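You operate a simulated robot arm through the tools that you are given. There is no shell and no other tool.

You run a simulated two-armed robot. Do the job below in one go: nothing can be reset, and whatever is moved stays where it is left.

TASK
Stop the drums, set speed and dose as the recipe card says, then load.
Fine: drums stop button first; load button last; the belt runs on.

Only the result counts: the job must be done as asked and must still hold three seconds after the hand-in. Knocking over, shifting, dropping, spilling or breaking anything else fails it.

THE ROBOT
Two 7-joint arms with fingered hands on one trunk that stands fixed in place. Base frame: the origin is at the foot of the trunk, x ahead of it, y to its left, z up. Readings come in mm, degrees, newtons and seconds.
The left shoulder is at [25, 171, 1323], the right one opposite. With the tool pointing down near the work surface each hand reaches from about 220 to 740 mm from the base axis, measured 20 degrees to its own side. Payload 4 kg a hand.
The tool frame of a hand sits at the grasp point between the pads (the TCP): z along the fingers, y along the line on which they close. The tips reach 26 mm beyond it. The gripper opens to 132 mm. The gripper's body begins 73 mm behind the TCP. The gripper is a hand of 4 fingers: y runs from the thumb to the fingers, the wrist lies at [0, 0, -224] in the tool frame.
Orientation is told as [roll, pitch, yaw] about the base's x, y, z axes, in that order, counted from this pose: with the fingers straight down and closing along the base's y, the tool's x points along the base's -x, its y along +y and its z along -z.

THE INTERFACE
- The arms move only by the tool apply_moves. It takes "left_deltas", "right_deltas" or both (then of equal length, played together; a hand with none holds still); each is one flat list of numbers, 6 for each row, row after row: the shift along the base's x, y, z in mm, then the turn, a rotation vector about the base's x, y, z in degrees. In form: [dx, dy, dz, wx, wy, wz, dx, dy, dz, wx, wy, wz, ...]. A call has 1 to 20 rows; each row shifts and turns the commanded pose from where the row before left it. A row lasts 0.2 s, in which the tool goes at most 50 mm and 8.6 degrees; a call with a longer step from one row to the next is refused whole. A pose out of reach is approached as far as the arm can. The call stops where the force on the tool passes 90 N (or 10 N more than at its start, if that is more) or the arm is blocked; 0.2 s more then pass. In this call time passes only in rows, and 0.2 s behind the last. The reply holds the time, the measured pose of the TCP, the force on the tool along the base axes, the opening and the grip force, in the units named above and with some noise, with the torque about the TCP (base axes, N m) and any sound that the robot's microphone picked up.
- Cameras (640 x 400 px; columns grow to the right, rows downward): "scene" is now at [64.2, 79, 1517.2]; the picture's right is [0.77, -0.64, -0.00], its down [-0.31, -0.38, -0.87] and it looks along [0.55, 0.67, -0.49] (base axes); focal length 242 px, centre (320, 200). "left" rides on the left gripper at [-68, 2, -97] in its tool frame; the picture's right is [-0.03, -1.00, 0.00], its down [0.82, -0.02, -0.58] and it looks along [0.58, -0.01, 0.82] (tool axes); focal length 270 px, centre (320, 200). "right" rides on the right gripper at [68, 2, -97] in its tool frame; the picture's right is [-0.02, 1.00, 0.00], its down [-0.82, -0.02, -0.58] and it looks along [-0.58, -0.01, 0.82] (tool axes); focal length 270 px, centre (320, 200).
- grab_frame(camera): a new picture of that camera. No time passes.
- lift_body(by): slides the trunk up (or, below 0, down) by that many mm; the arms and the scene camera ride with it, the base frame stays. It gives what a move gives, with no picture.
- set_fingers(finger1, finger2, finger3, thumb_bend, hand): sets how far each is bent, from 0 (flat) to 1 (curled in); at 0.3 the hand is open as for a grip, at 0.7 the pads meet at the TCP. One left out holds its place. A second passes; each finger stops where it meets its share of the squeeze, and holds until it gets a number again. It is the only way to open and close the hand. It gives what a move gives, with no picture; readings hold the bend of each and the force on the fingers (four entries, about 0 where the hand has none), thumb and palm.
- head_to(pan, tilt): turns the head with the scene camera to pan (to the left, within 86 degrees either way) and tilt (down, from -29 to 69), counted from straight ahead of the robot. It gives what a move gives.
- probe_pixels(camera, pixels): for up to 12 pixels [column, row] of the newest picture of that camera ("zoom" is the newest enlarged one), the place [x, y, z] in the base frame of the surface seen there, good to about 2 mm, but the place of the scene camera against the robot may be out by one fixed shift of up to 25 mm in any direction. No time passes.
- close_up(camera, box): a new picture of the part [left, top, right, bottom] of that camera's present view, enlarged. No time passes.
- job_done(): hands the job in; it is judged then, once.

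Open the grippers and draw the arms clear of the work before you hand the job in, unless the task says otherwise.

The tools are called after ">>>" as name(argument=value, ...) on one line, values as JSON. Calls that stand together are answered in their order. apply_moves: Moves the arms, as the interface text tells. Its arguments: {"type":"object","properties":{"left_deltas":{"type":"array","items":{"type":"number"}},"right_deltas":{"type":"array","items":{"type":"number"}}},"required":[]} The other tools are called the same way: lift_body (by) slides the trunk up or down; set_fingers (finger1, finger2, finger3, thumb_bend, hand) moves the fingers one by one; head_to (pan, tilt) turns the head that bears the scene camera; grab_frame (camera) takes a picture; probe_pixels (camera, pixels) gives the place of the surface under pixels of a picture; close_up (camera, box) takes an enlarged picture of a part of a camera's view; job_done () hands the job in.

At the start:

```text
t: 0.0
left_eef_pos: [295.7, 455.4, 1305.2]
left_orientation: [-0.1, 0.1, 0.0]
left_wrist_force: [0.3, -0.4, -0.2]
left_torque: [0.03, -0.05, -0.02]
left_grip_width: 131.8
left_grasp_force: 0.0
left_shape: jaw
left_bend: [0.3, 0.3, 0.3, 0.3]
left_finger forces: [0.1, 0.0, 0.0, 0.0, 0.0, 0.0]
right_eef_pos: [394.4, 56.1, 1246.7]
right_orientation: [0.0, 0.0, -0.1]
right_wrist_force: [-0.6, -0.8, -0.5]
right_torque: [0.01, 0.03, 0.0]
right_grip_width: 132.2
right_grasp_force: 0.0
right_shape: jaw
right_bend: [0.3, 0.3, 0.3, 0.3]
right_finger forces: [0.0, 0.1, 0.0, 0.0, 0.0, 0.0]
trunk travel left (down, up): [-550.0, 205.0]
head pan, tilt: [50.5, 29.5]
```

scene: 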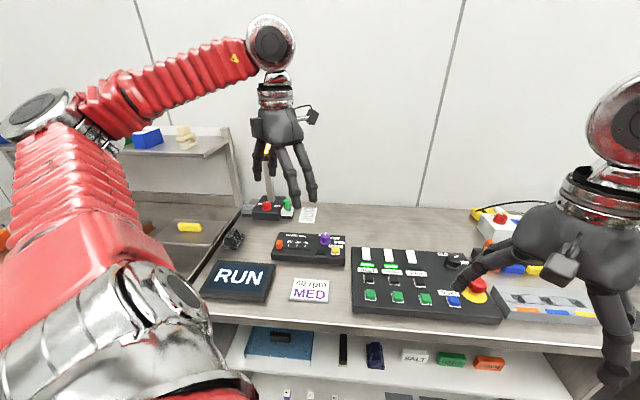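
right: 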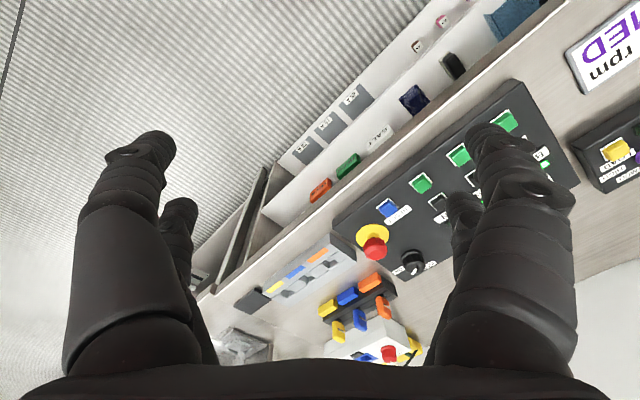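
left: 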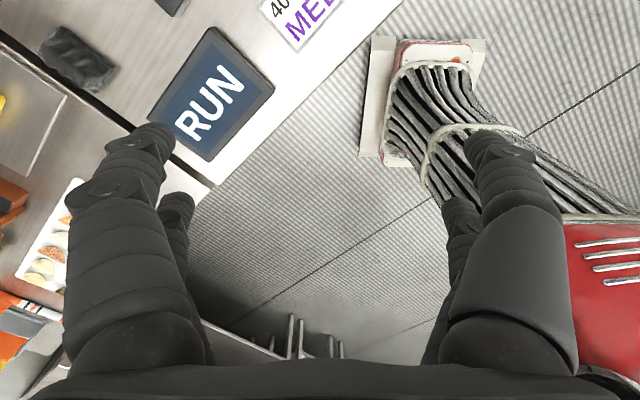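

The scene shows a control panel around (425,285), a small console around (310,248), a RUN display at (238,280) and a recipe card at (310,290). I take close-ups to read the labels.

>>> close_up(camera="scene", box=[340, 230, 520, 342])

>>> close_up(camera="scene", box=[190, 220, 360, 326])

>>> close_up(camera="scene", box=[230, 170, 350, 245])

>>> close_up(camera="scene", box=[460, 190, 640, 340])

```text
3.56 times, centred on (430, 286) of scene
```

zoom: 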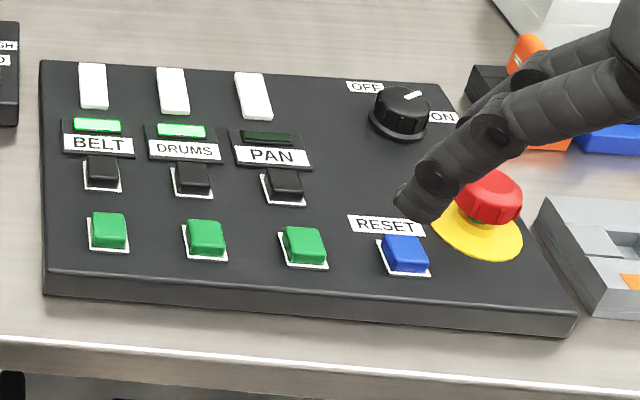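

```text
3.76 times, centred on (275, 273) of scene
```

zoom: 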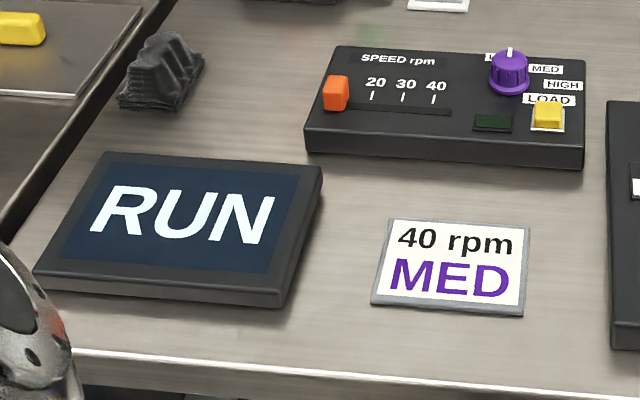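

```text
5.33 times, centred on (290, 208) of scene
```

zoom: 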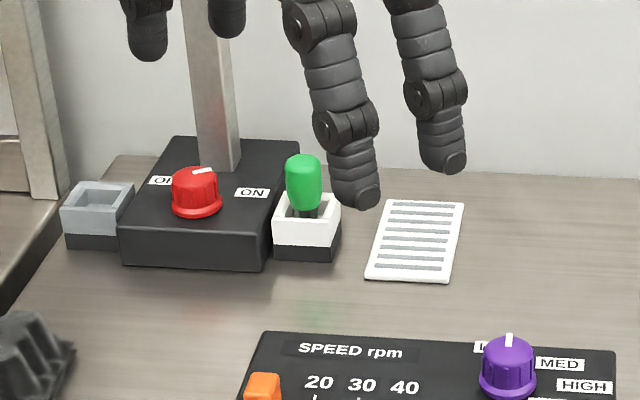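

```text
2.67 times, centred on (550, 265) of scene
```

zoom: 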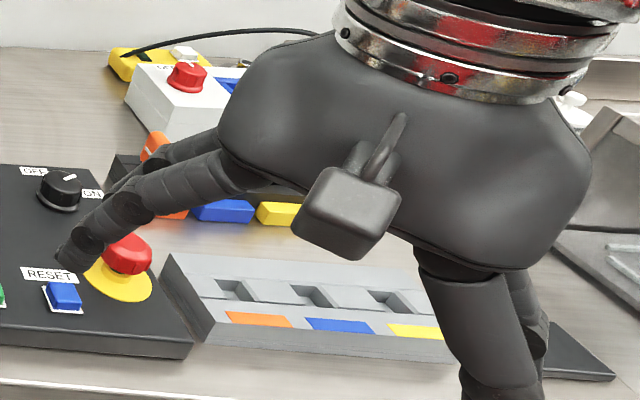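

The card reads "40 rpm / MED"; BELT and DRUMS lamps are lit, the slider (orange) is left of 20 and the purple knob points to LOW. I probe positions in the scene picture, and then compare against the wrist cameras.

>>> grab_frame(camera="scene")

>>> close_up(camera="scene", box=[190, 220, 360, 326])

>>> probe_pixels(camera="zoom", pixels=[[335, 92], [376, 104], [436, 109], [450, 112], [509, 80], [510, 52], [548, 112], [494, 123], [309, 140], [582, 155], [450, 265], [180, 220]])

>>> close_up(camera="scene", box=[340, 230, 520, 342])

>>> probe_pixels(camera="zoom", pixels=[[102, 170], [192, 176], [285, 184], [108, 228], [205, 235], [302, 242], [404, 250], [172, 90], [180, 131], [45, 290], [570, 320], [490, 190]])

```text
taken
```

scene: 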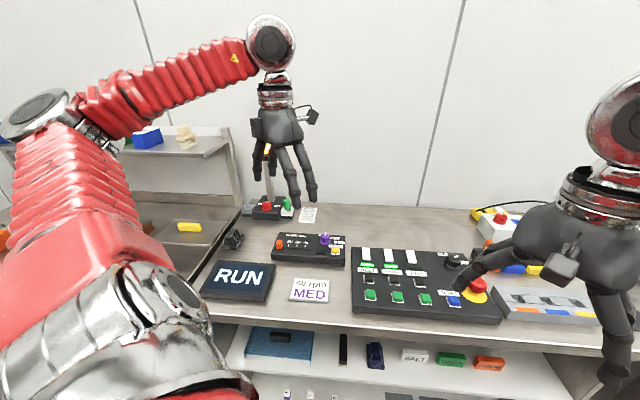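

```text
3.76 times, centred on (275, 273) of scene
```

zoom: 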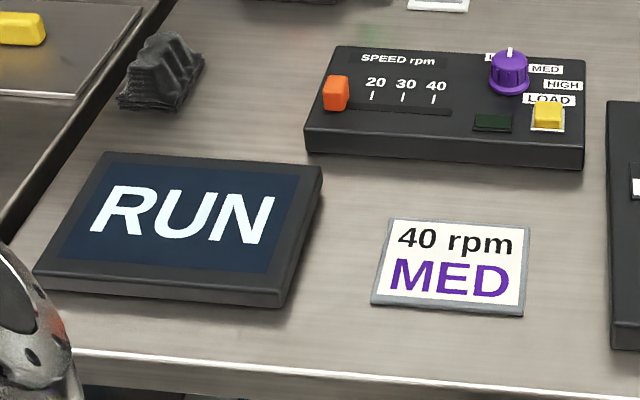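

```text
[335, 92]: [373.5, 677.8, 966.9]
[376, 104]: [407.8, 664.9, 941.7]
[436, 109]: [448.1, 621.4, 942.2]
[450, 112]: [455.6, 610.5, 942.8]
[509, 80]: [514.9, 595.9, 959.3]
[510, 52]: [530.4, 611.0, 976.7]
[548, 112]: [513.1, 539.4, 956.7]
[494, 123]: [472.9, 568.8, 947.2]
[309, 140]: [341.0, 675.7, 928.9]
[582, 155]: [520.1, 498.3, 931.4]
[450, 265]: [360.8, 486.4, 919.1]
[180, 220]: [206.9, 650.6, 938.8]
```

```text
3.56 times, centred on (430, 286) of scene
```

zoom: 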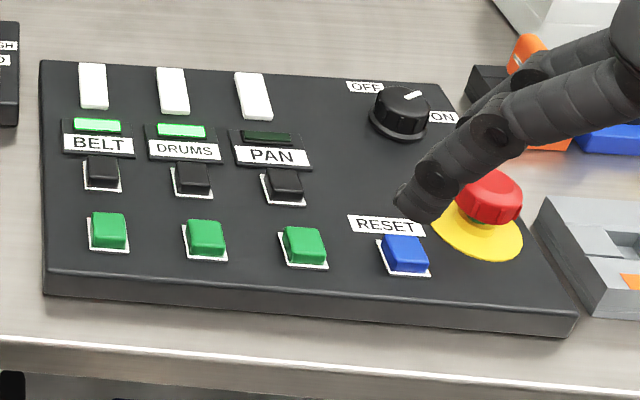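

```text
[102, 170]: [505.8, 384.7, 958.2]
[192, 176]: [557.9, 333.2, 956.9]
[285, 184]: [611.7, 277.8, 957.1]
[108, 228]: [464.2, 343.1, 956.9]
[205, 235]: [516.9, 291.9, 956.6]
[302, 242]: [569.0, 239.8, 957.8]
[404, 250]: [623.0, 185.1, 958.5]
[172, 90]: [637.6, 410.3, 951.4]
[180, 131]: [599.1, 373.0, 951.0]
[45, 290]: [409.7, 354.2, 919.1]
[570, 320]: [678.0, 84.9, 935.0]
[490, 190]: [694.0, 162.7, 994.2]
```

The console's row axis runs along about (+x,−y) and the panel likewise. I calibrate the scene camera against the left wrist camera using the RUN display and card, both visible in each.

>>> grab_frame(camera="left")

>>> close_up(camera="left", box=[130, 0, 370, 170])

>>> close_up(camera="right", box=[320, 70, 640, 290])

```text
taken
```

left: 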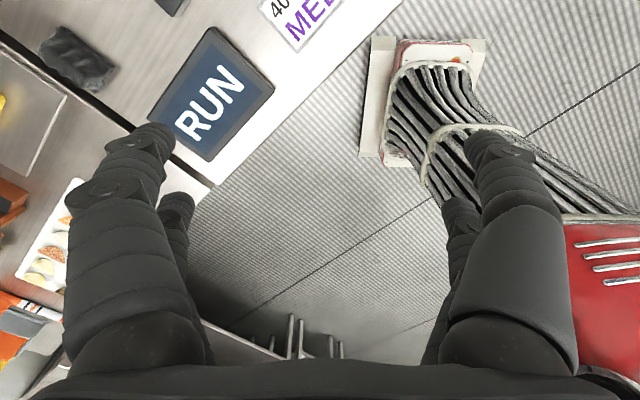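

```text
2.35 times, centred on (250, 85) of left
```

zoom: 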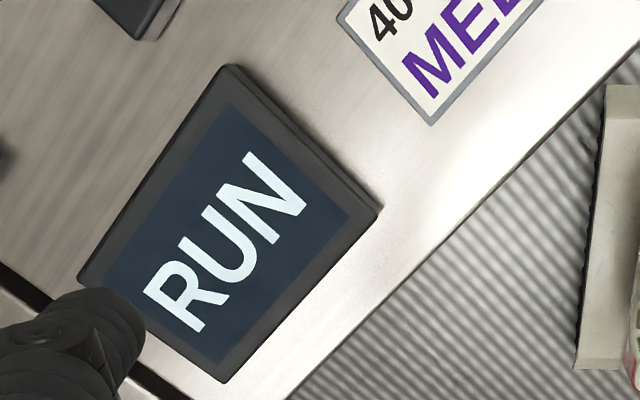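

```text
1.82 times, centred on (480, 180) of right
```

zoom: 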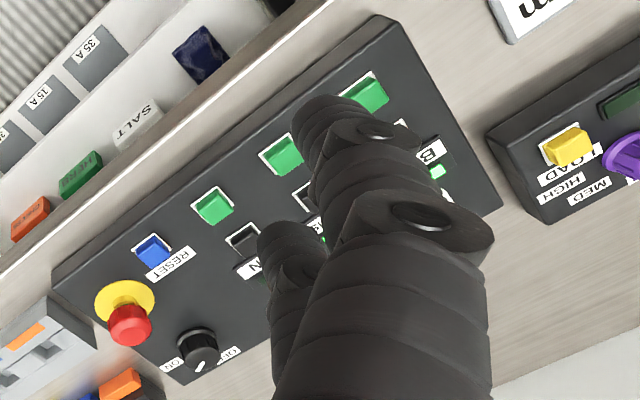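

The right camera sees the green buttons at (368,93), (282,154), (213,205), RESET (152,250) and LOAD (568,145) in the zoom; I probe these to compare with the scene values.

>>> probe_pixels(camera="zoom", pixels=[[368, 93], [282, 154], [213, 205], [152, 248], [568, 145], [625, 165], [428, 150], [500, 205], [548, 222], [440, 172], [240, 242]])

>>> probe_pixels(camera="left", pixels=[[210, 30], [275, 91], [222, 88], [310, 47], [262, 12]])

>>> close_up(camera="scene", box=[190, 220, 360, 326])

>>> probe_pixels(camera="zoom", pixels=[[318, 170], [300, 300], [548, 106], [550, 70], [390, 221], [370, 302], [522, 314]])

```text
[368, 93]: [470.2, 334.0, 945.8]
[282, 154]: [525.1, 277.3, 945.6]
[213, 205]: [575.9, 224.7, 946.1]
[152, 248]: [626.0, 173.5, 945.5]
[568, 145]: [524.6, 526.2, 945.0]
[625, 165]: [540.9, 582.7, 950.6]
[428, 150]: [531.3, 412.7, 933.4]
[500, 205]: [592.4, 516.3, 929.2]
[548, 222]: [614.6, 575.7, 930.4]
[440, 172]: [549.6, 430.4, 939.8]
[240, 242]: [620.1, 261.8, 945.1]
```

```text
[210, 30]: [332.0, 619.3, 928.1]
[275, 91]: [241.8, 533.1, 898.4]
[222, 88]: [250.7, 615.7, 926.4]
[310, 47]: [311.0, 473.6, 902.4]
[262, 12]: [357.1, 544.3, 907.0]
```

```text
3.76 times, centred on (275, 273) of scene
```

zoom: 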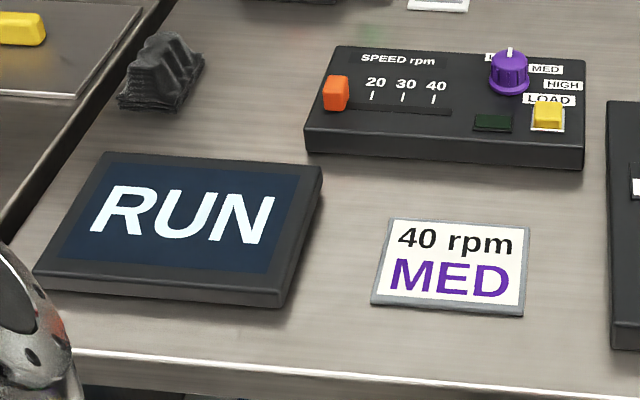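

```text
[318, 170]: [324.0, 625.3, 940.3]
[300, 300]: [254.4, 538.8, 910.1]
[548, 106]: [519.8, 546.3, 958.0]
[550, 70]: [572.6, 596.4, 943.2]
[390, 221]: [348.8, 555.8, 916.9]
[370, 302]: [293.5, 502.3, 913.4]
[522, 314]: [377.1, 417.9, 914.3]
```

The wrist cameras agree on a scene-camera shift of about (+7,−13,−12) mm. I now swing the left hand to yaw about −90° above (450,410) so its camera looks at the console, while drawing the right hand aside to clear the view.

>>> apply_moves(left_deltas=[14, -4, -9, 0, 0, -8.2, 14, -4, -9, 0, 0, -8.2, 14, -4, -9, 0, 0, -8.2, 14, -4, -9, 0, 0, -8.2, 14, -4, -9, 0, 0, -8.2, 14, -4, -9, 0, 0, -8.2, 14, -4, -9, 0, 0, -8.2, 14, -4, -9, 0, 0, -8.2, 14, -4, -9, 0, 0, -8.2, 14, -4, -9, 0, 0, -8.2, 14, -4, -9, 0, 0, -8.2], right_deltas=[-5, -25, 0, 0, 0, 0, -5, -25, 0, 0, 0, 0, -5, -25, 0, 0, 0, 0, -5, -25, 0, 0, 0, 0, -5, -25, 0, 0, 0, 0, -5, -25, 0, 0, 0, 0, -5, -25, 0, 0, 0, 0, -5, -25, 0, 0, 0, 0, -5, -25, 0, 0, 0, 0, -5, -25, 0, 0, 0, 0, -5, -25, 0, 0, 0, 0])

>>> grab_frame(camera="left")

>>> grab_frame(camera="scene")

```text
t: 2.4
left_eef_pos: [450.3, 411.3, 1207.9]
left_orientation: [0.0, 0.0, -90.2]
left_wrist_force: [-0.2, -0.5, 0.0]
left_torque: [0.01, 0.0, -0.02]
left_grip_width: 131.7
left_grasp_force: 0.0
left_shape: jaw
left_bend: [0.3, 0.3, 0.3, 0.3]
left_finger forces: [0.0, 0.0, 0.1, 0.0, 0.0, 0.1]
right_eef_pos: [338.7, -222.6, 1246.3]
right_orientation: [0.0, 0.1, 0.1]
right_wrist_force: [-0.1, -0.7, -0.3]
right_torque: [-0.02, 0.01, -0.05]
right_grip_width: 132.0
right_grasp_force: 0.1
right_shape: jaw
right_bend: [0.3, 0.3, 0.3, 0.3]
right_finger forces: [0.0, 0.0, 0.1, 0.0, 0.0, 0.0]
trunk travel left (down, up): [-550.0, 205.0]
head pan, tilt: [50.5, 29.5]
```

```text
taken
```

left: 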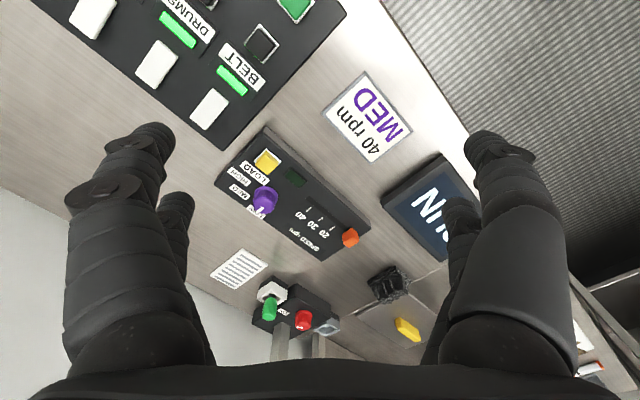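

```text
taken
```

scene: 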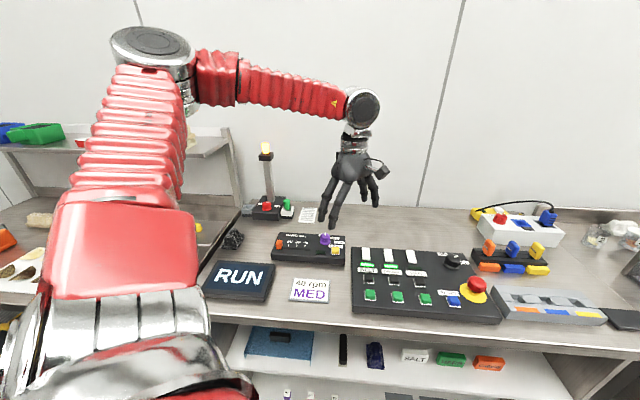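

The left camera now shows the console at (290,190): slider (350,237), knob (265,198), LOAD (267,160). I zoom in and probe for precise positions.

>>> close_up(camera="left", box=[205, 115, 385, 270])

>>> close_up(camera="scene", box=[345, 235, 505, 335])

```text
2.58 times, centred on (295, 192) of left
```

zoom: 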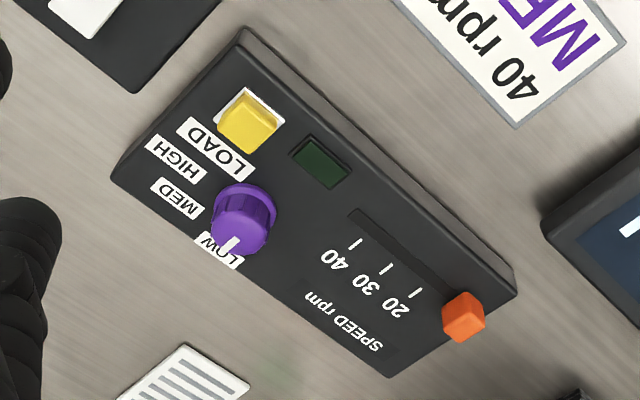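

```text
4.00 times, centred on (425, 285) of scene
```

zoom: 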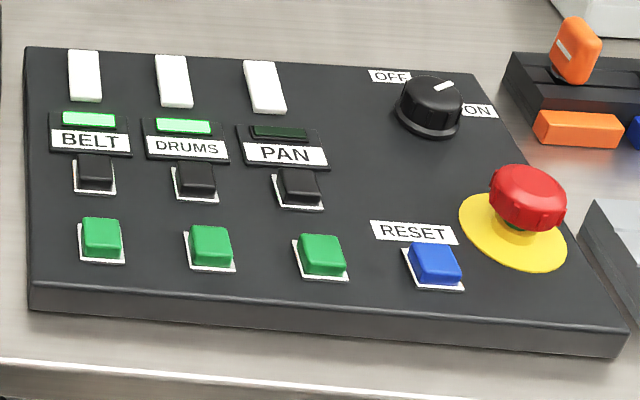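

The panel is clear: black buttons below each label are stops, green are starts. I retake the left zoom and probe the console parts.

>>> close_up(camera="left", box=[205, 115, 385, 270])

>>> probe_pixels(camera="zoom", pixels=[[463, 312], [458, 330], [440, 290], [415, 292], [387, 267], [354, 243], [360, 218], [254, 118], [262, 125], [248, 200], [240, 215], [228, 245]])

>>> probe_pixels(camera="zoom", pixels=[[245, 30], [114, 180], [390, 374], [514, 290], [322, 160], [180, 195], [176, 157], [445, 296], [300, 240], [410, 330]])

```text
2.58 times, centred on (295, 192) of left
```

zoom: 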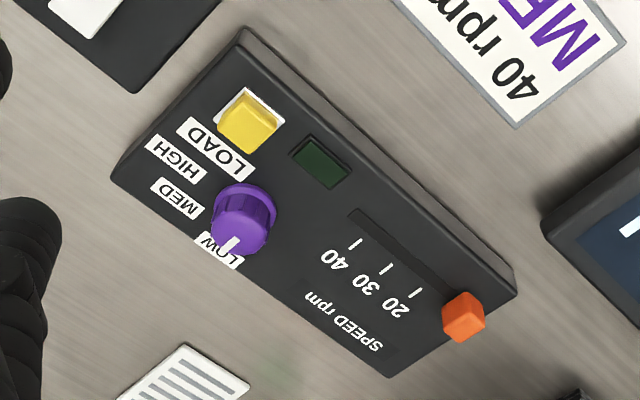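

```text
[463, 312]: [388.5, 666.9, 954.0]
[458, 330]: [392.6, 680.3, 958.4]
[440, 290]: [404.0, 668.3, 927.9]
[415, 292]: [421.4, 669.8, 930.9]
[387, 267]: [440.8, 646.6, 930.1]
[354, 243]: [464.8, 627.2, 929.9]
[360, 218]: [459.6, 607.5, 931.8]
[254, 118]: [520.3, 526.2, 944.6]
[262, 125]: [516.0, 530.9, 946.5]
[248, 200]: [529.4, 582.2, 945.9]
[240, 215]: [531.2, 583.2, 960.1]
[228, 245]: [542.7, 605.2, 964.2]
```

```text
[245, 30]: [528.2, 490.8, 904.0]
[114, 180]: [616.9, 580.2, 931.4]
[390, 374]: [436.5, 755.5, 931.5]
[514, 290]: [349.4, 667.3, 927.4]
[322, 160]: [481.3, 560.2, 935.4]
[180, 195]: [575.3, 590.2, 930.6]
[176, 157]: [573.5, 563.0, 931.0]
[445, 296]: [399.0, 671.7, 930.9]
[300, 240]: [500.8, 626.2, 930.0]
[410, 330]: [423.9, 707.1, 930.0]
```

Console top is at z≈930.5 with slot ticks at 20/30/40 spaced 30 mm along (0.715,−0.699), handle at the left end. I close the left fingers in the air to learn the shape of the tip cluster.

>>> set_fingers(hand="left", finger1=0.7, finger2=0.7, finger3=0.7, thumb_bend=0.7)

>>> grab_frame(camera="left")

>>> close_up(camera="scene", box=[290, 130, 420, 240])

```text
t: 3.4
left_eef_pos: [449.5, 411.9, 1206.7]
left_orientation: [-0.1, 0.0, -90.2]
left_wrist_force: [0.3, -0.3, 0.4]
left_torque: [-0.01, 0.02, -0.04]
left_grip_width: 1.7
left_grasp_force: 0.1
left_shape: fingers
left_bend: [0.7, 0.7, 0.7, 0.7]
left_finger forces: [0.0, 0.1, 0.0, 0.0, 0.1, 0.0]
right_eef_pos: [339.7, -221.9, 1246.0]
right_orientation: [0.0, 0.1, 0.0]
right_wrist_force: [0.2, -0.3, -0.7]
right_torque: [0.04, 0.03, -0.02]
right_grip_width: 131.6
right_grasp_force: 0.1
right_shape: jaw
right_bend: [0.3, 0.3, 0.3, 0.3]
right_finger forces: [0.0, 0.0, 0.0, 0.0, 0.0, 0.1]
trunk travel left (down, up): [-550.0, 205.0]
head pan, tilt: [50.5, 29.5]
```

```text
taken
```

left: 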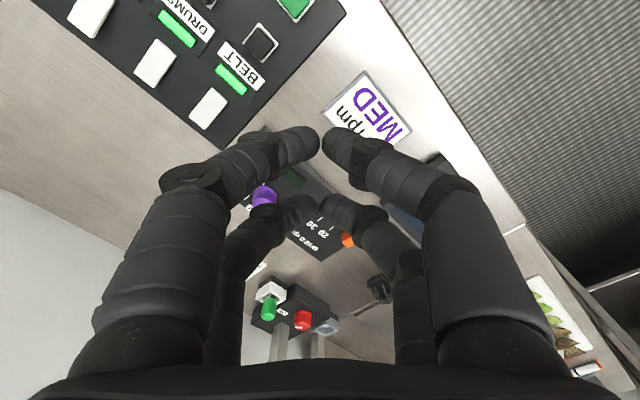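

```text
3.64 times, centred on (355, 185) of scene
```

zoom: 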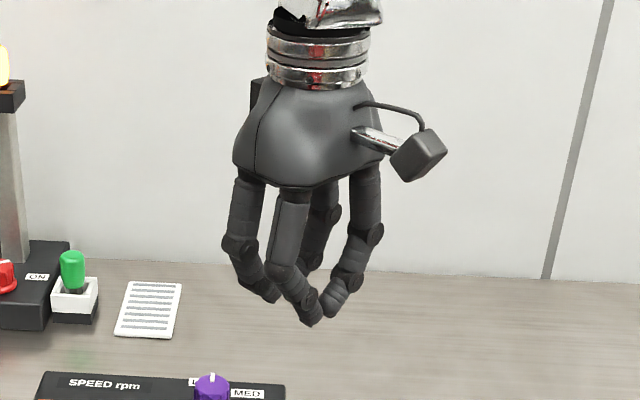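

The closed hand shows two opposing finger pairs, meeting at (322,143) and (318,207) in the left picture. I probe the tips to learn their places relative to the TCP.

>>> probe_pixels(camera="left", pixels=[[308, 140], [336, 143], [308, 206], [332, 206], [270, 150], [380, 150], [265, 215], [365, 215], [300, 155], [345, 158]])

>>> close_up(camera="left", box=[220, 100, 420, 240])

```text
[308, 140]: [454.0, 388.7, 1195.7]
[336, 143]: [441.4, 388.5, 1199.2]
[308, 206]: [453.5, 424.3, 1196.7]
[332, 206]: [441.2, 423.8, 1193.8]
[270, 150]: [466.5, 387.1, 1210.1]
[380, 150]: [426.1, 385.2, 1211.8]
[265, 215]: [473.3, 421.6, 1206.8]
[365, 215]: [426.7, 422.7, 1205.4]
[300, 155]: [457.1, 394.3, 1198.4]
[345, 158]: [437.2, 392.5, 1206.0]
```

```text
2.86 times, centred on (320, 170) of left
```

zoom: 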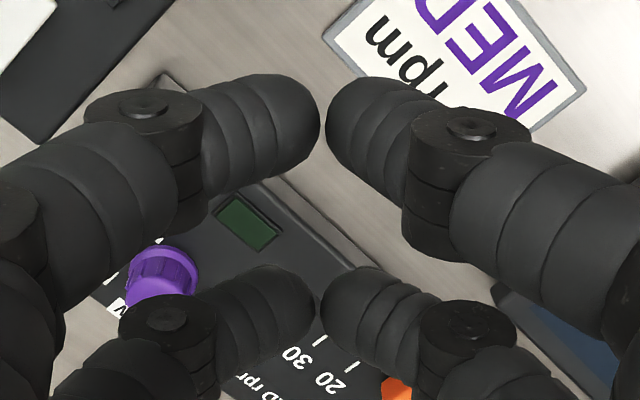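

Tip pairs sit at about ±17 mm along the tool x. I now try a single-finger shape: finger1 open at 0.3 and the others curled in, and look.

>>> set_fingers(hand="left", finger1=0.3, finger2=1.0, finger3=1.0, thumb_bend=1.0)

>>> grab_frame(camera="left")

>>> close_up(camera="scene", box=[290, 130, 420, 240])

```text
t: 4.4
left_eef_pos: [448.6, 410.3, 1207.1]
left_orientation: [-0.1, 0.1, -90.3]
left_wrist_force: [0.2, -0.7, 0.1]
left_torque: [-0.02, 0.01, 0.0]
left_grip_width: 45.7
left_grasp_force: 0.0
left_shape: fingers
left_bend: [0.3, 0.75, 0.75, 1.0]
left_finger forces: [0.0, 0.0, 0.0, 0.2, 0.0, 0.0]
right_eef_pos: [339.3, -221.4, 1247.8]
right_orientation: [0.0, 0.1, 0.0]
right_wrist_force: [-0.2, 0.3, -0.5]
right_torque: [0.01, 0.02, 0.0]
right_grip_width: 132.0
right_grasp_force: 0.0
right_shape: jaw
right_bend: [0.3, 0.3, 0.3, 0.3]
right_finger forces: [0.0, 0.0, 0.0, 0.1, 0.0, 0.0]
trunk travel left (down, up): [-550.0, 205.0]
head pan, tilt: [50.5, 29.5]
```

```text
taken
```

left: 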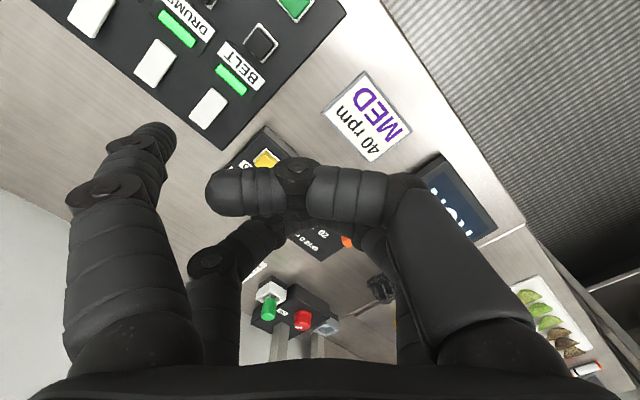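

```text
3.64 times, centred on (355, 185) of scene
```

zoom: 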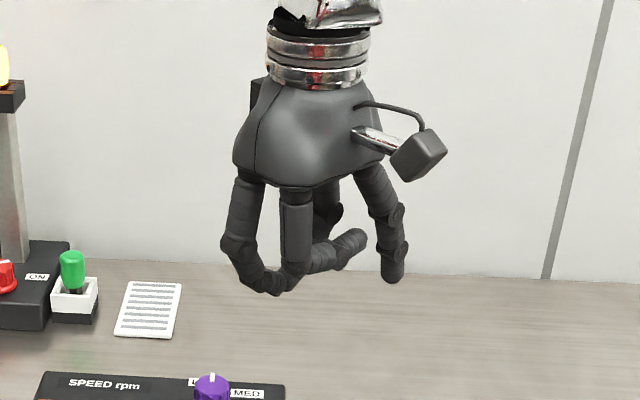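

Finger1 is the camera-side +y finger, the thumb the camera-side −y one; fingers 2 and 3 are the far pair. I try a pinch of finger1 and thumb with fingers 2 and 3 flat, to see whether the pinch tip stands lowest.

>>> set_fingers(hand="left", finger1=0.7, finger2=0.0, finger3=0.0, thumb_bend=0.7)

>>> grab_frame(camera="left")

>>> close_up(camera="scene", box=[290, 130, 420, 240])

```text
t: 5.4
left_eef_pos: [449.3, 409.7, 1205.9]
left_orientation: [-0.2, 0.1, -90.2]
left_wrist_force: [-0.1, -0.1, -0.1]
left_torque: [0.02, -0.02, 0.04]
left_grip_width: 1.2
left_grasp_force: 0.1
left_shape: fingers
left_bend: [0.7, 0.0, 0.0, 0.7]
left_finger forces: [0.1, 0.0, 0.1, 0.0, 0.0, 0.0]
right_eef_pos: [339.9, -223.4, 1247.2]
right_orientation: [0.0, 0.0, 0.0]
right_wrist_force: [0.2, 0.2, 0.7]
right_torque: [0.01, -0.01, 0.0]
right_grip_width: 132.0
right_grasp_force: 0.0
right_shape: jaw
right_bend: [0.3, 0.3, 0.3, 0.3]
right_finger forces: [0.1, 0.0, 0.1, 0.0, 0.0, 0.0]
trunk travel left (down, up): [-550.0, 205.0]
head pan, tilt: [50.5, 29.5]
```

```text
taken
```

left: 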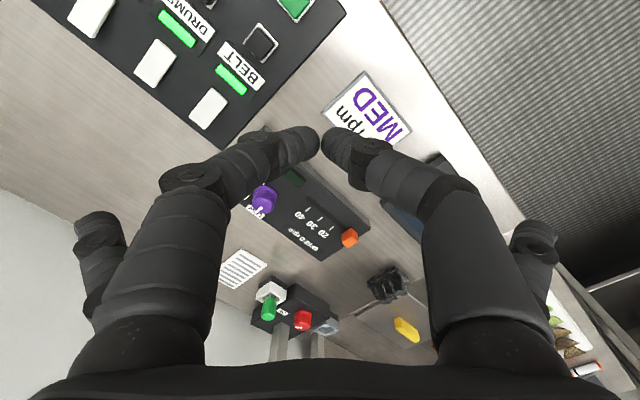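

```text
3.64 times, centred on (355, 185) of scene
```

zoom: 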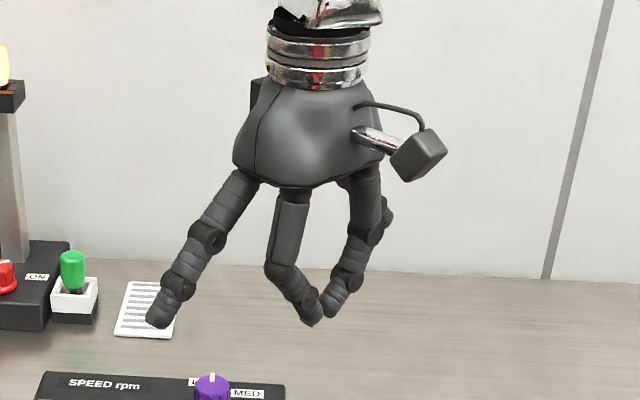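

The flat fingers spread outward and look raised. I probe their tips at (95,228), (535,232) against the pinch tips to see the height difference.

>>> probe_pixels(camera="left", pixels=[[95, 222], [538, 230], [308, 135], [334, 140], [300, 165], [340, 168], [98, 240], [105, 300], [230, 160], [420, 165]])

>>> close_up(camera="left", box=[0, 0, 320, 200])

```text
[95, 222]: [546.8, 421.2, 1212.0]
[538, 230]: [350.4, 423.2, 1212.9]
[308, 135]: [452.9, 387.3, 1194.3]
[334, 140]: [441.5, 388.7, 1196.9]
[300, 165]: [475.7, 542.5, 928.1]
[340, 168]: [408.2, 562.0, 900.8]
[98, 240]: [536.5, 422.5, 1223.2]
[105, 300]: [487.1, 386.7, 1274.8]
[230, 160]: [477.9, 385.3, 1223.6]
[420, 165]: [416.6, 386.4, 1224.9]
```

```text
2.00 times, centred on (160, 100) of left
```

zoom: 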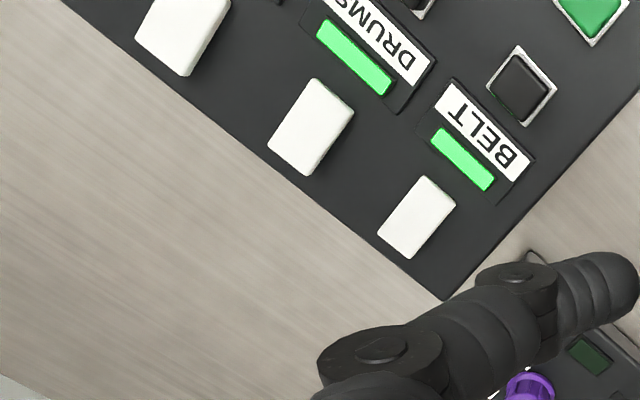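

Pinch tips are roughly 20 mm lower than the flat fingertips, good for pressing. I now yaw to +45° (aligned with the panel) over the DRUMS stop estimate (565,319), staying high at z≈1150.

>>> apply_moves(left_deltas=[7.2, -5.75, -3.6, 0, 0, 8.44, 7.2, -5.75, -3.6, 0, 0, 8.44, 7.2, -5.75, -3.6, 0, 0, 8.44, 7.2, -5.75, -3.6, 0, 0, 8.44, 7.2, -5.75, -3.6, 0, 0, 8.44, 7.2, -5.75, -3.6, 0, 0, 8.44, 7.2, -5.75, -3.6, 0, 0, 8.44, 7.2, -5.75, -3.6, 0, 0, 8.44, 7.2, -5.75, -3.6, 0, 0, 8.44, 7.2, -5.75, -3.6, 0, 0, 8.44, 7.2, -5.75, -3.6, 0, 0, 8.44, 7.2, -5.75, -3.6, 0, 0, 8.44, 7.2, -5.75, -3.6, 0, 0, 8.44, 7.2, -5.75, -3.6, 0, 0, 8.44, 7.2, -5.75, -3.6, 0, 0, 8.44, 7.2, -5.75, -3.6, 0, 0, 8.44])

>>> grab_frame(camera="left")

>>> grab_frame(camera="scene")

```text
t: 8.8
left_eef_pos: [564.1, 319.6, 1149.6]
left_orientation: [0.0, -0.1, 45.0]
left_wrist_force: [0.0, 0.7, -0.3]
left_torque: [0.01, 0.0, -0.01]
left_grip_width: 1.1
left_grasp_force: 0.1
left_shape: fingers
left_bend: [0.7, 0.0, 0.0, 0.7]
left_finger forces: [0.0, 0.0, 0.0, 0.0, 0.0, 0.0]
right_eef_pos: [339.7, -222.3, 1247.9]
right_orientation: [0.1, 0.1, 0.0]
right_wrist_force: [-0.2, 0.2, -0.8]
right_torque: [-0.01, -0.04, 0.0]
right_grip_width: 131.9
right_grasp_force: 0.1
right_shape: jaw
right_bend: [0.3, 0.3, 0.3, 0.3]
right_finger forces: [0.0, 0.0, 0.0, 0.0, 0.0, 0.0]
trunk travel left (down, up): [-550.0, 205.0]
head pan, tilt: [50.5, 29.5]
```

```text
taken
```

left: 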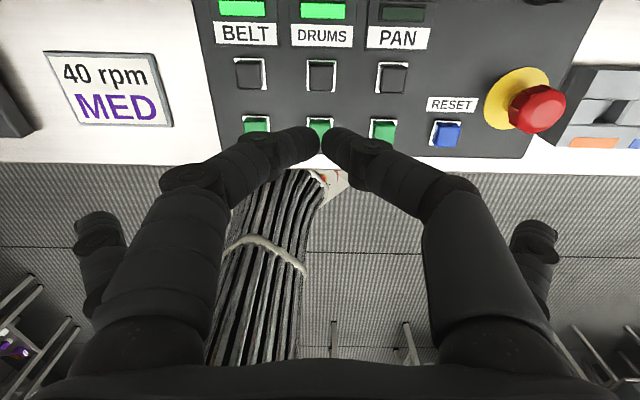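

```text
taken
```

scene: 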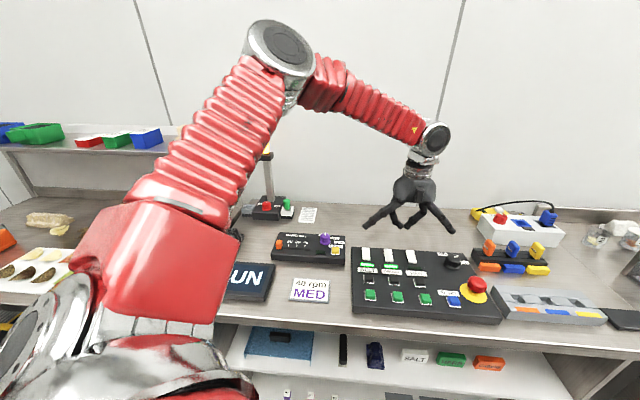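

The left picture is now upright: DRUMS label (322,36), DRUMS stop (black) at (321,76), its green at (319,128). I probe it in detail.

>>> close_up(camera="left", box=[230, 0, 430, 125])

>>> probe_pixels(camera="zoom", pixels=[[292, 240], [285, 232], [300, 250], [60, 240], [525, 250], [292, 215], [292, 272], [330, 240], [258, 240], [275, 300], [295, 118], [295, 30]])

```text
3.20 times, centred on (330, 62) of left
```

zoom: 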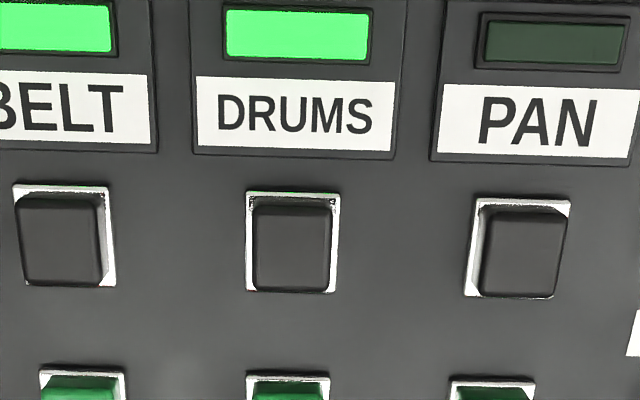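

```text
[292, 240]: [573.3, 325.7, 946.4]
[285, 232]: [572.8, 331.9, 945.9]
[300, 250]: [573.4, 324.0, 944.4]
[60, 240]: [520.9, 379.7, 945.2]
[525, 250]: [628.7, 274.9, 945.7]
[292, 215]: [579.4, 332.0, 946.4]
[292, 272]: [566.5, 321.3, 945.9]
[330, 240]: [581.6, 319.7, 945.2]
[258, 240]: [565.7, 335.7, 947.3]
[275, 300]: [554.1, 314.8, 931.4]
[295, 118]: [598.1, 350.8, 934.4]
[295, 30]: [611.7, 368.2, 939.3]
```

To cross-check the wrist cameras, I probe RESET (446,134), green1 (256,125) and the E-stop, which the right camera also saw earlier.

>>> close_up(camera="left", box=[220, 60, 580, 170])

>>> probe_pixels(camera="left", pixels=[[446, 135], [384, 130], [256, 123], [450, 105], [321, 78], [205, 18], [522, 157], [221, 157], [110, 90], [54, 52], [172, 126]])

>>> grab_frame(camera="right")

```text
1.78 times, centred on (400, 115) of left
```

zoom: 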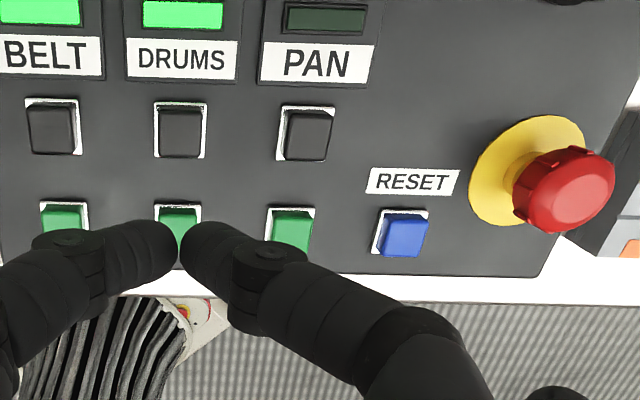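

```text
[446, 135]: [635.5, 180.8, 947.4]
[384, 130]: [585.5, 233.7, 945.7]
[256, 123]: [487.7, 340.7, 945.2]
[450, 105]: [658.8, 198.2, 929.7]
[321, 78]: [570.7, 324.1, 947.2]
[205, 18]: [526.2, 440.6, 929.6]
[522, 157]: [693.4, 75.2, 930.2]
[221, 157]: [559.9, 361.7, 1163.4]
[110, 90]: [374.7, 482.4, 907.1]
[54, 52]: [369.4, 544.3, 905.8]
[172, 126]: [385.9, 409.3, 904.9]
```

```text
taken
```

right: 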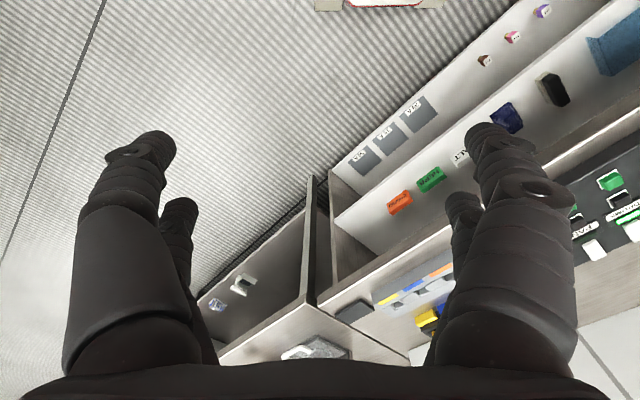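

The two wrist cameras disagree by ~9 mm on RESET, so I must check for a camera bias. I measure flat card corners at this yaw (45°) first, then again from another yaw.

>>> close_up(camera="left", box=[30, 30, 230, 155])

```text
3.20 times, centred on (130, 92) of left
```

zoom: 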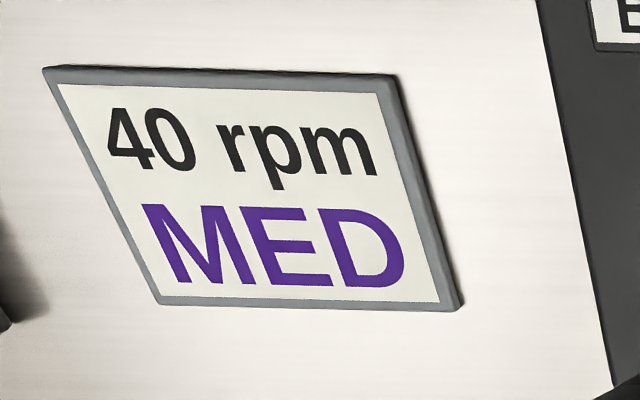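

The white face corners are at zoom (57,84), (376,93), (438,302), (162,296); I probe them plus the panel's left edge corner.

>>> probe_pixels(camera="zoom", pixels=[[57, 84], [376, 93], [438, 302], [162, 296], [143, 204], [315, 210], [290, 190]])

>>> close_up(camera="left", box=[370, 0, 530, 170])

>>> probe_pixels(camera="zoom", pixels=[[233, 230], [424, 233], [427, 262], [230, 255], [303, 318], [270, 345], [345, 318], [8, 64], [235, 63], [235, 115]])

```text
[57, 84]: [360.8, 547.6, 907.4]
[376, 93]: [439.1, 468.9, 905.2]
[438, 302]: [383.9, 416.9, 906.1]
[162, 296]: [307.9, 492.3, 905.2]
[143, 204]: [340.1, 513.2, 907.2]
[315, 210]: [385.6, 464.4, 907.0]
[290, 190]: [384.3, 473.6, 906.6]
```

```text
2.35 times, centred on (450, 85) of left
```

zoom: 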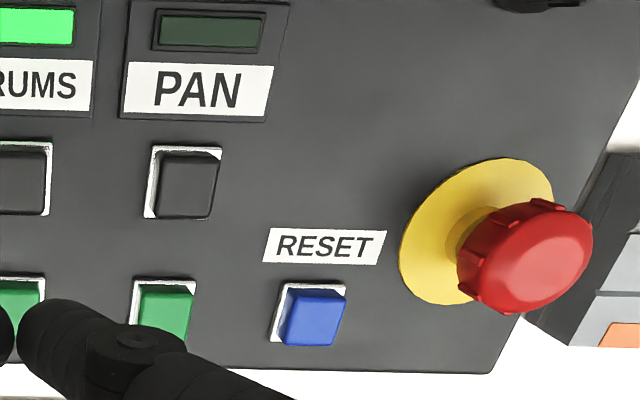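

```text
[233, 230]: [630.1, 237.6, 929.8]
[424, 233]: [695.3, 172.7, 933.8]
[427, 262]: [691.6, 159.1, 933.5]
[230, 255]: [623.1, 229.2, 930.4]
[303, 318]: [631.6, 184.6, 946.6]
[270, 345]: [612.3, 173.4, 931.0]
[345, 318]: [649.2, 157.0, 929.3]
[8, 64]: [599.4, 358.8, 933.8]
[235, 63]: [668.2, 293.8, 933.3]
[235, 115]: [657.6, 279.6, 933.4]
```

I'll settle the bias by visual servoing: the tip and the button in the same picture. I descend to about 40 mm above the DRUMS stop button with the pinch roughly over it.

>>> apply_moves(left_deltas=[-1.5, -1.9, -28, 0, 0, 0, -1.5, -1.9, -28, 0, 0, 0, -1.5, -1.9, -28, 0, 0, 0, -1.5, -1.9, -28, 0, 0, 0, -1.5, -1.9, -26, 0, 0, 0])

>>> grab_frame(camera="left")

>>> close_up(camera="scene", box=[340, 190, 500, 320])

```text
t: 10.0
left_eef_pos: [556.9, 308.5, 1010.0]
left_orientation: [0.0, 0.1, 44.9]
left_wrist_force: [-0.3, 0.2, -0.2]
left_torque: [0.01, 0.0, 0.0]
left_grip_width: 1.2
left_grasp_force: 0.0
left_shape: fingers
left_bend: [0.7, 0.0, 0.0, 0.7]
left_finger forces: [0.1, 0.0, 0.1, 0.0, 0.1, 0.0]
right_eef_pos: [340.7, -222.1, 1247.1]
right_orientation: [0.0, 0.1, 0.1]
right_wrist_force: [0.3, 0.1, 1.0]
right_torque: [-0.01, 0.0, -0.02]
right_grip_width: 132.1
right_grasp_force: 0.1
right_shape: jaw
right_bend: [0.3, 0.3, 0.3, 0.3]
right_finger forces: [0.0, 0.1, 0.0, 0.0, 0.1, 0.0]
trunk travel left (down, up): [-550.0, 205.0]
head pan, tilt: [50.5, 29.5]
```

```text
taken
```

left: 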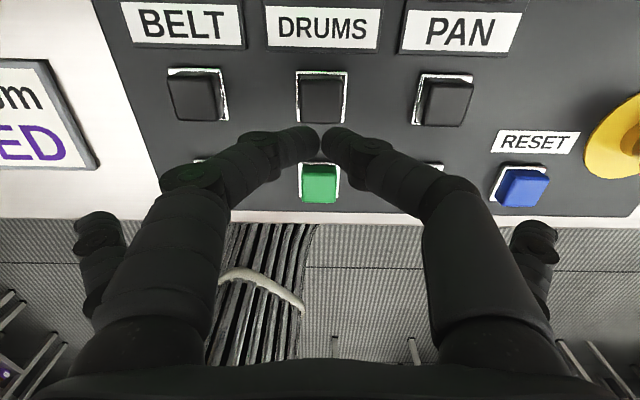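

```text
3.08 times, centred on (420, 255) of scene
```

zoom: 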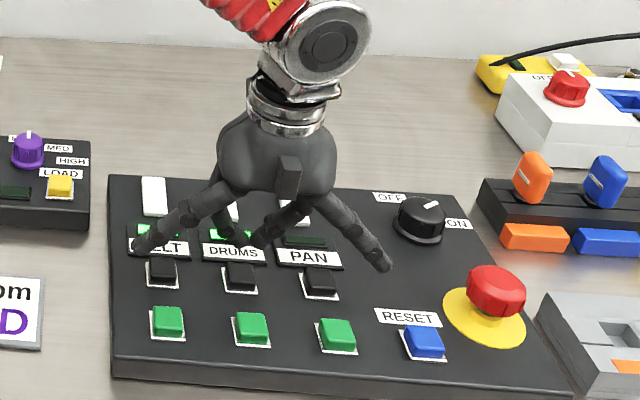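

Columns align: tips meet at col ~321 and the button is at col 321. I probe the tips (308,137), (334,140) and the button (321,98) in this same picture.

>>> probe_pixels(camera="left", pixels=[[308, 136], [334, 138], [300, 150], [342, 152], [321, 97], [321, 90], [321, 110], [318, 186], [195, 97], [448, 100], [522, 190], [312, 140]])

```text
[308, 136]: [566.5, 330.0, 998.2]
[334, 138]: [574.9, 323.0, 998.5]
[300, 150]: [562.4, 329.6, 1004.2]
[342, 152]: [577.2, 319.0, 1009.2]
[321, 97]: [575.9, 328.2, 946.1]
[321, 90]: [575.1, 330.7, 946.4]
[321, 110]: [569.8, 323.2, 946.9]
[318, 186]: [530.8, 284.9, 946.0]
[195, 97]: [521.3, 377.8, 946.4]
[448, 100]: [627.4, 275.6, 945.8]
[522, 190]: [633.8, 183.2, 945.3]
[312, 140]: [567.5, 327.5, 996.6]
```

Button centre in this camera is ≈(573.5,326.5,946) and the pinch is about 6 mm short along v. I shift (+4.5,+4.5) and go down to ~8 mm above the button, then look again.

>>> apply_moves(left_deltas=[4.5, 4.5, -10, 0, 0, 0, 0, 0, -12, 0, 0, 0, 0, 0, -8, 0, 0, 0])

>>> close_up(camera="left", box=[220, 50, 420, 200])

>>> close_up(camera="scene", box=[350, 210, 450, 310])

```text
t: 10.8
left_eef_pos: [551.8, 318.5, 987.7]
left_orientation: [-0.1, -0.1, 45.0]
left_wrist_force: [0.8, -0.3, 0.1]
left_torque: [-0.01, 0.0, 0.01]
left_grip_width: 1.1
left_grasp_force: 0.0
left_shape: fingers
left_bend: [0.7, 0.0, 0.0, 0.7]
left_finger forces: [0.0, 0.1, 0.0, 0.0, 0.0, 0.1]
left hand out of reach, approached as far as the arm can: row 2, 3
right_eef_pos: [340.7, -222.2, 1247.6]
right_orientation: [-0.1, 0.2, 0.0]
right_wrist_force: [0.7, -0.4, -0.3]
right_torque: [-0.01, 0.0, 0.0]
right_grip_width: 132.1
right_grasp_force: 0.0
right_shape: jaw
right_bend: [0.3, 0.3, 0.3, 0.3]
right_finger forces: [0.0, 0.1, 0.0, 0.0, 0.0, 0.1]
trunk travel left (down, up): [-550.0, 205.0]
head pan, tilt: [50.5, 29.5]
```

```text
2.67 times, centred on (320, 125) of left
```

zoom: 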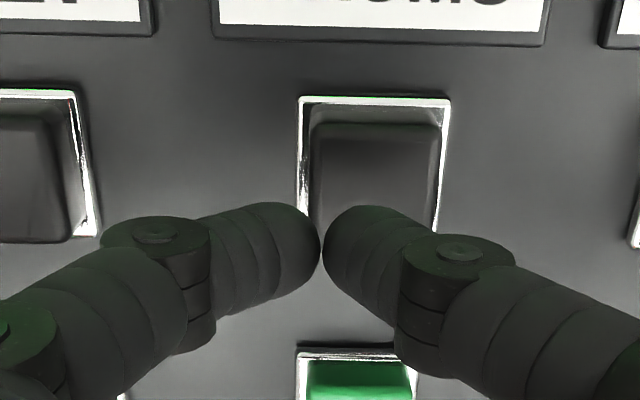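

```text
4.00 times, centred on (400, 260) of scene
```

zoom: 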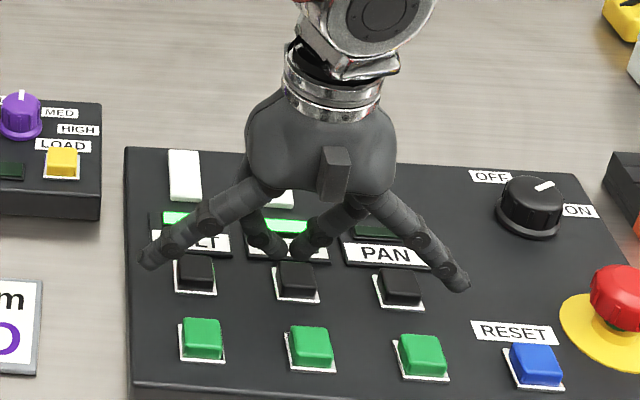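

The arm reports out of reach at this yaw (stopped at (552,318,988)), so the wrist pose is limiting here. I raise the hand by 100 mm and turn toward yaw 0, where the arm should be more relaxed.

>>> apply_moves(left_deltas=[0, 0, 25, 0, 0, 0, 0, 0, 25, 0, 0, 0, 0, 0, 25, 0, 0, 0, 0, 0, 25, 0, 0, 0])

```text
t: 11.8
left_eef_pos: [550.7, 318.5, 1089.9]
left_orientation: [0.0, 0.0, 44.9]
left_wrist_force: [-0.4, -0.4, 0.0]
left_torque: [0.01, -0.02, 0.02]
left_grip_width: 1.1
left_grasp_force: 0.1
left_shape: fingers
left_bend: [0.7, 0.0, 0.0, 0.7]
left_finger forces: [0.0, 0.0, 0.0, 0.0, 0.0, 0.0]
right_eef_pos: [340.3, -222.2, 1246.6]
right_orientation: [0.0, 0.1, 0.0]
right_wrist_force: [-0.1, -0.4, -0.4]
right_torque: [0.03, 0.03, 0.0]
right_grip_width: 131.8
right_grasp_force: 0.0
right_shape: jaw
right_bend: [0.3, 0.3, 0.3, 0.3]
right_finger forces: [0.1, 0.1, 0.0, 0.0, 0.0, 0.0]
trunk travel left (down, up): [-550.0, 205.0]
head pan, tilt: [50.5, 29.5]
```

The commanded pose resumed from the measured one. Now I turn to yaw 0 with the TCP over (556.5,326.5), keeping z≈1090.

>>> apply_moves(left_deltas=[1, 1.3, 0, 0, 0, -7.5, 1, 1.3, 0, 0, 0, -7.5, 1, 1.3, 0, 0, 0, -7.5, 1, 1.3, 0, 0, 0, -7.5, 1, 1.3, 0, 0, 0, -7.5, 1, 1.3, 0, 0, 0, -7.5])

>>> grab_frame(camera="left")

```text
t: 13.2
left_eef_pos: [557.7, 326.5, 1089.2]
left_orientation: [-0.2, 0.1, -0.2]
left_wrist_force: [0.4, -0.3, -0.3]
left_torque: [-0.01, 0.0, 0.0]
left_grip_width: 1.1
left_grasp_force: 0.0
left_shape: fingers
left_bend: [0.7, 0.0, 0.0, 0.7]
left_finger forces: [0.0, 0.0, 0.0, 0.1, 0.0, 0.0]
right_eef_pos: [339.8, -223.6, 1247.7]
right_orientation: [-0.1, 0.3, 0.0]
right_wrist_force: [-0.7, -0.4, -0.6]
right_torque: [-0.01, 0.01, 0.01]
right_grip_width: 132.0
right_grasp_force: 0.1
right_shape: jaw
right_bend: [0.3, 0.3, 0.3, 0.3]
right_finger forces: [0.0, 0.0, 0.0, 0.1, 0.0, 0.0]
trunk travel left (down, up): [-550.0, 205.0]
head pan, tilt: [50.5, 29.5]
```

```text
taken
```

left: 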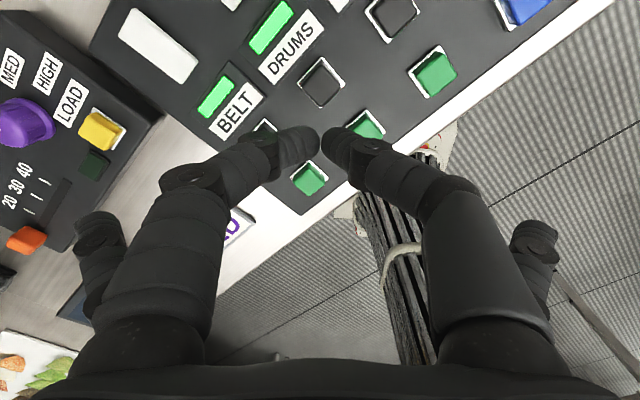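

Now DRUMS stop is at (321,81) in this yaw-0 picture. I probe its centre here to cross-check the earlier (573.5,326.5).

>>> close_up(camera="left", box=[250, 30, 390, 120])

>>> probe_pixels(camera="zoom", pixels=[[325, 235], [325, 215], [325, 260], [300, 235], [350, 235]])

>>> probe_pixels(camera="left", pixels=[[308, 178], [436, 73], [365, 128], [98, 130], [90, 130], [26, 238], [308, 138], [334, 140]])

```text
4.44 times, centred on (320, 75) of left
```

zoom: 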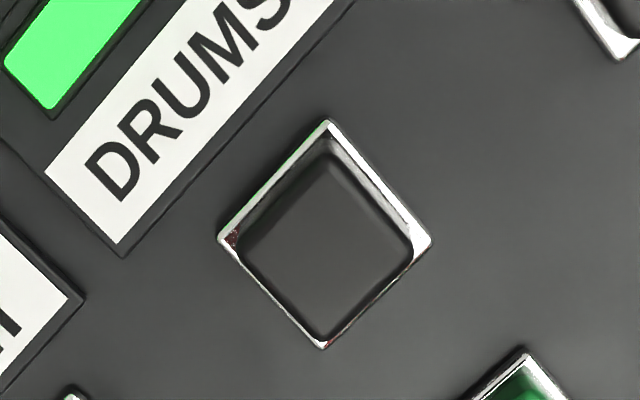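

```text
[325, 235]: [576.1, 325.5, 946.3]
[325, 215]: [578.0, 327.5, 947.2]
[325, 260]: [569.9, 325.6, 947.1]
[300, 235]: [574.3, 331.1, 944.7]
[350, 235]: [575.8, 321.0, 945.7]
```

```text
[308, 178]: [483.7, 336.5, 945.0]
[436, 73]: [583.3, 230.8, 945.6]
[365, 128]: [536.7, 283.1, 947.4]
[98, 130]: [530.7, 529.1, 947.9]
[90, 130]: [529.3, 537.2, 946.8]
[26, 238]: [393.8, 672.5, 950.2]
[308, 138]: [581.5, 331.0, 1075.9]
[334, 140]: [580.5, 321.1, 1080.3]
```

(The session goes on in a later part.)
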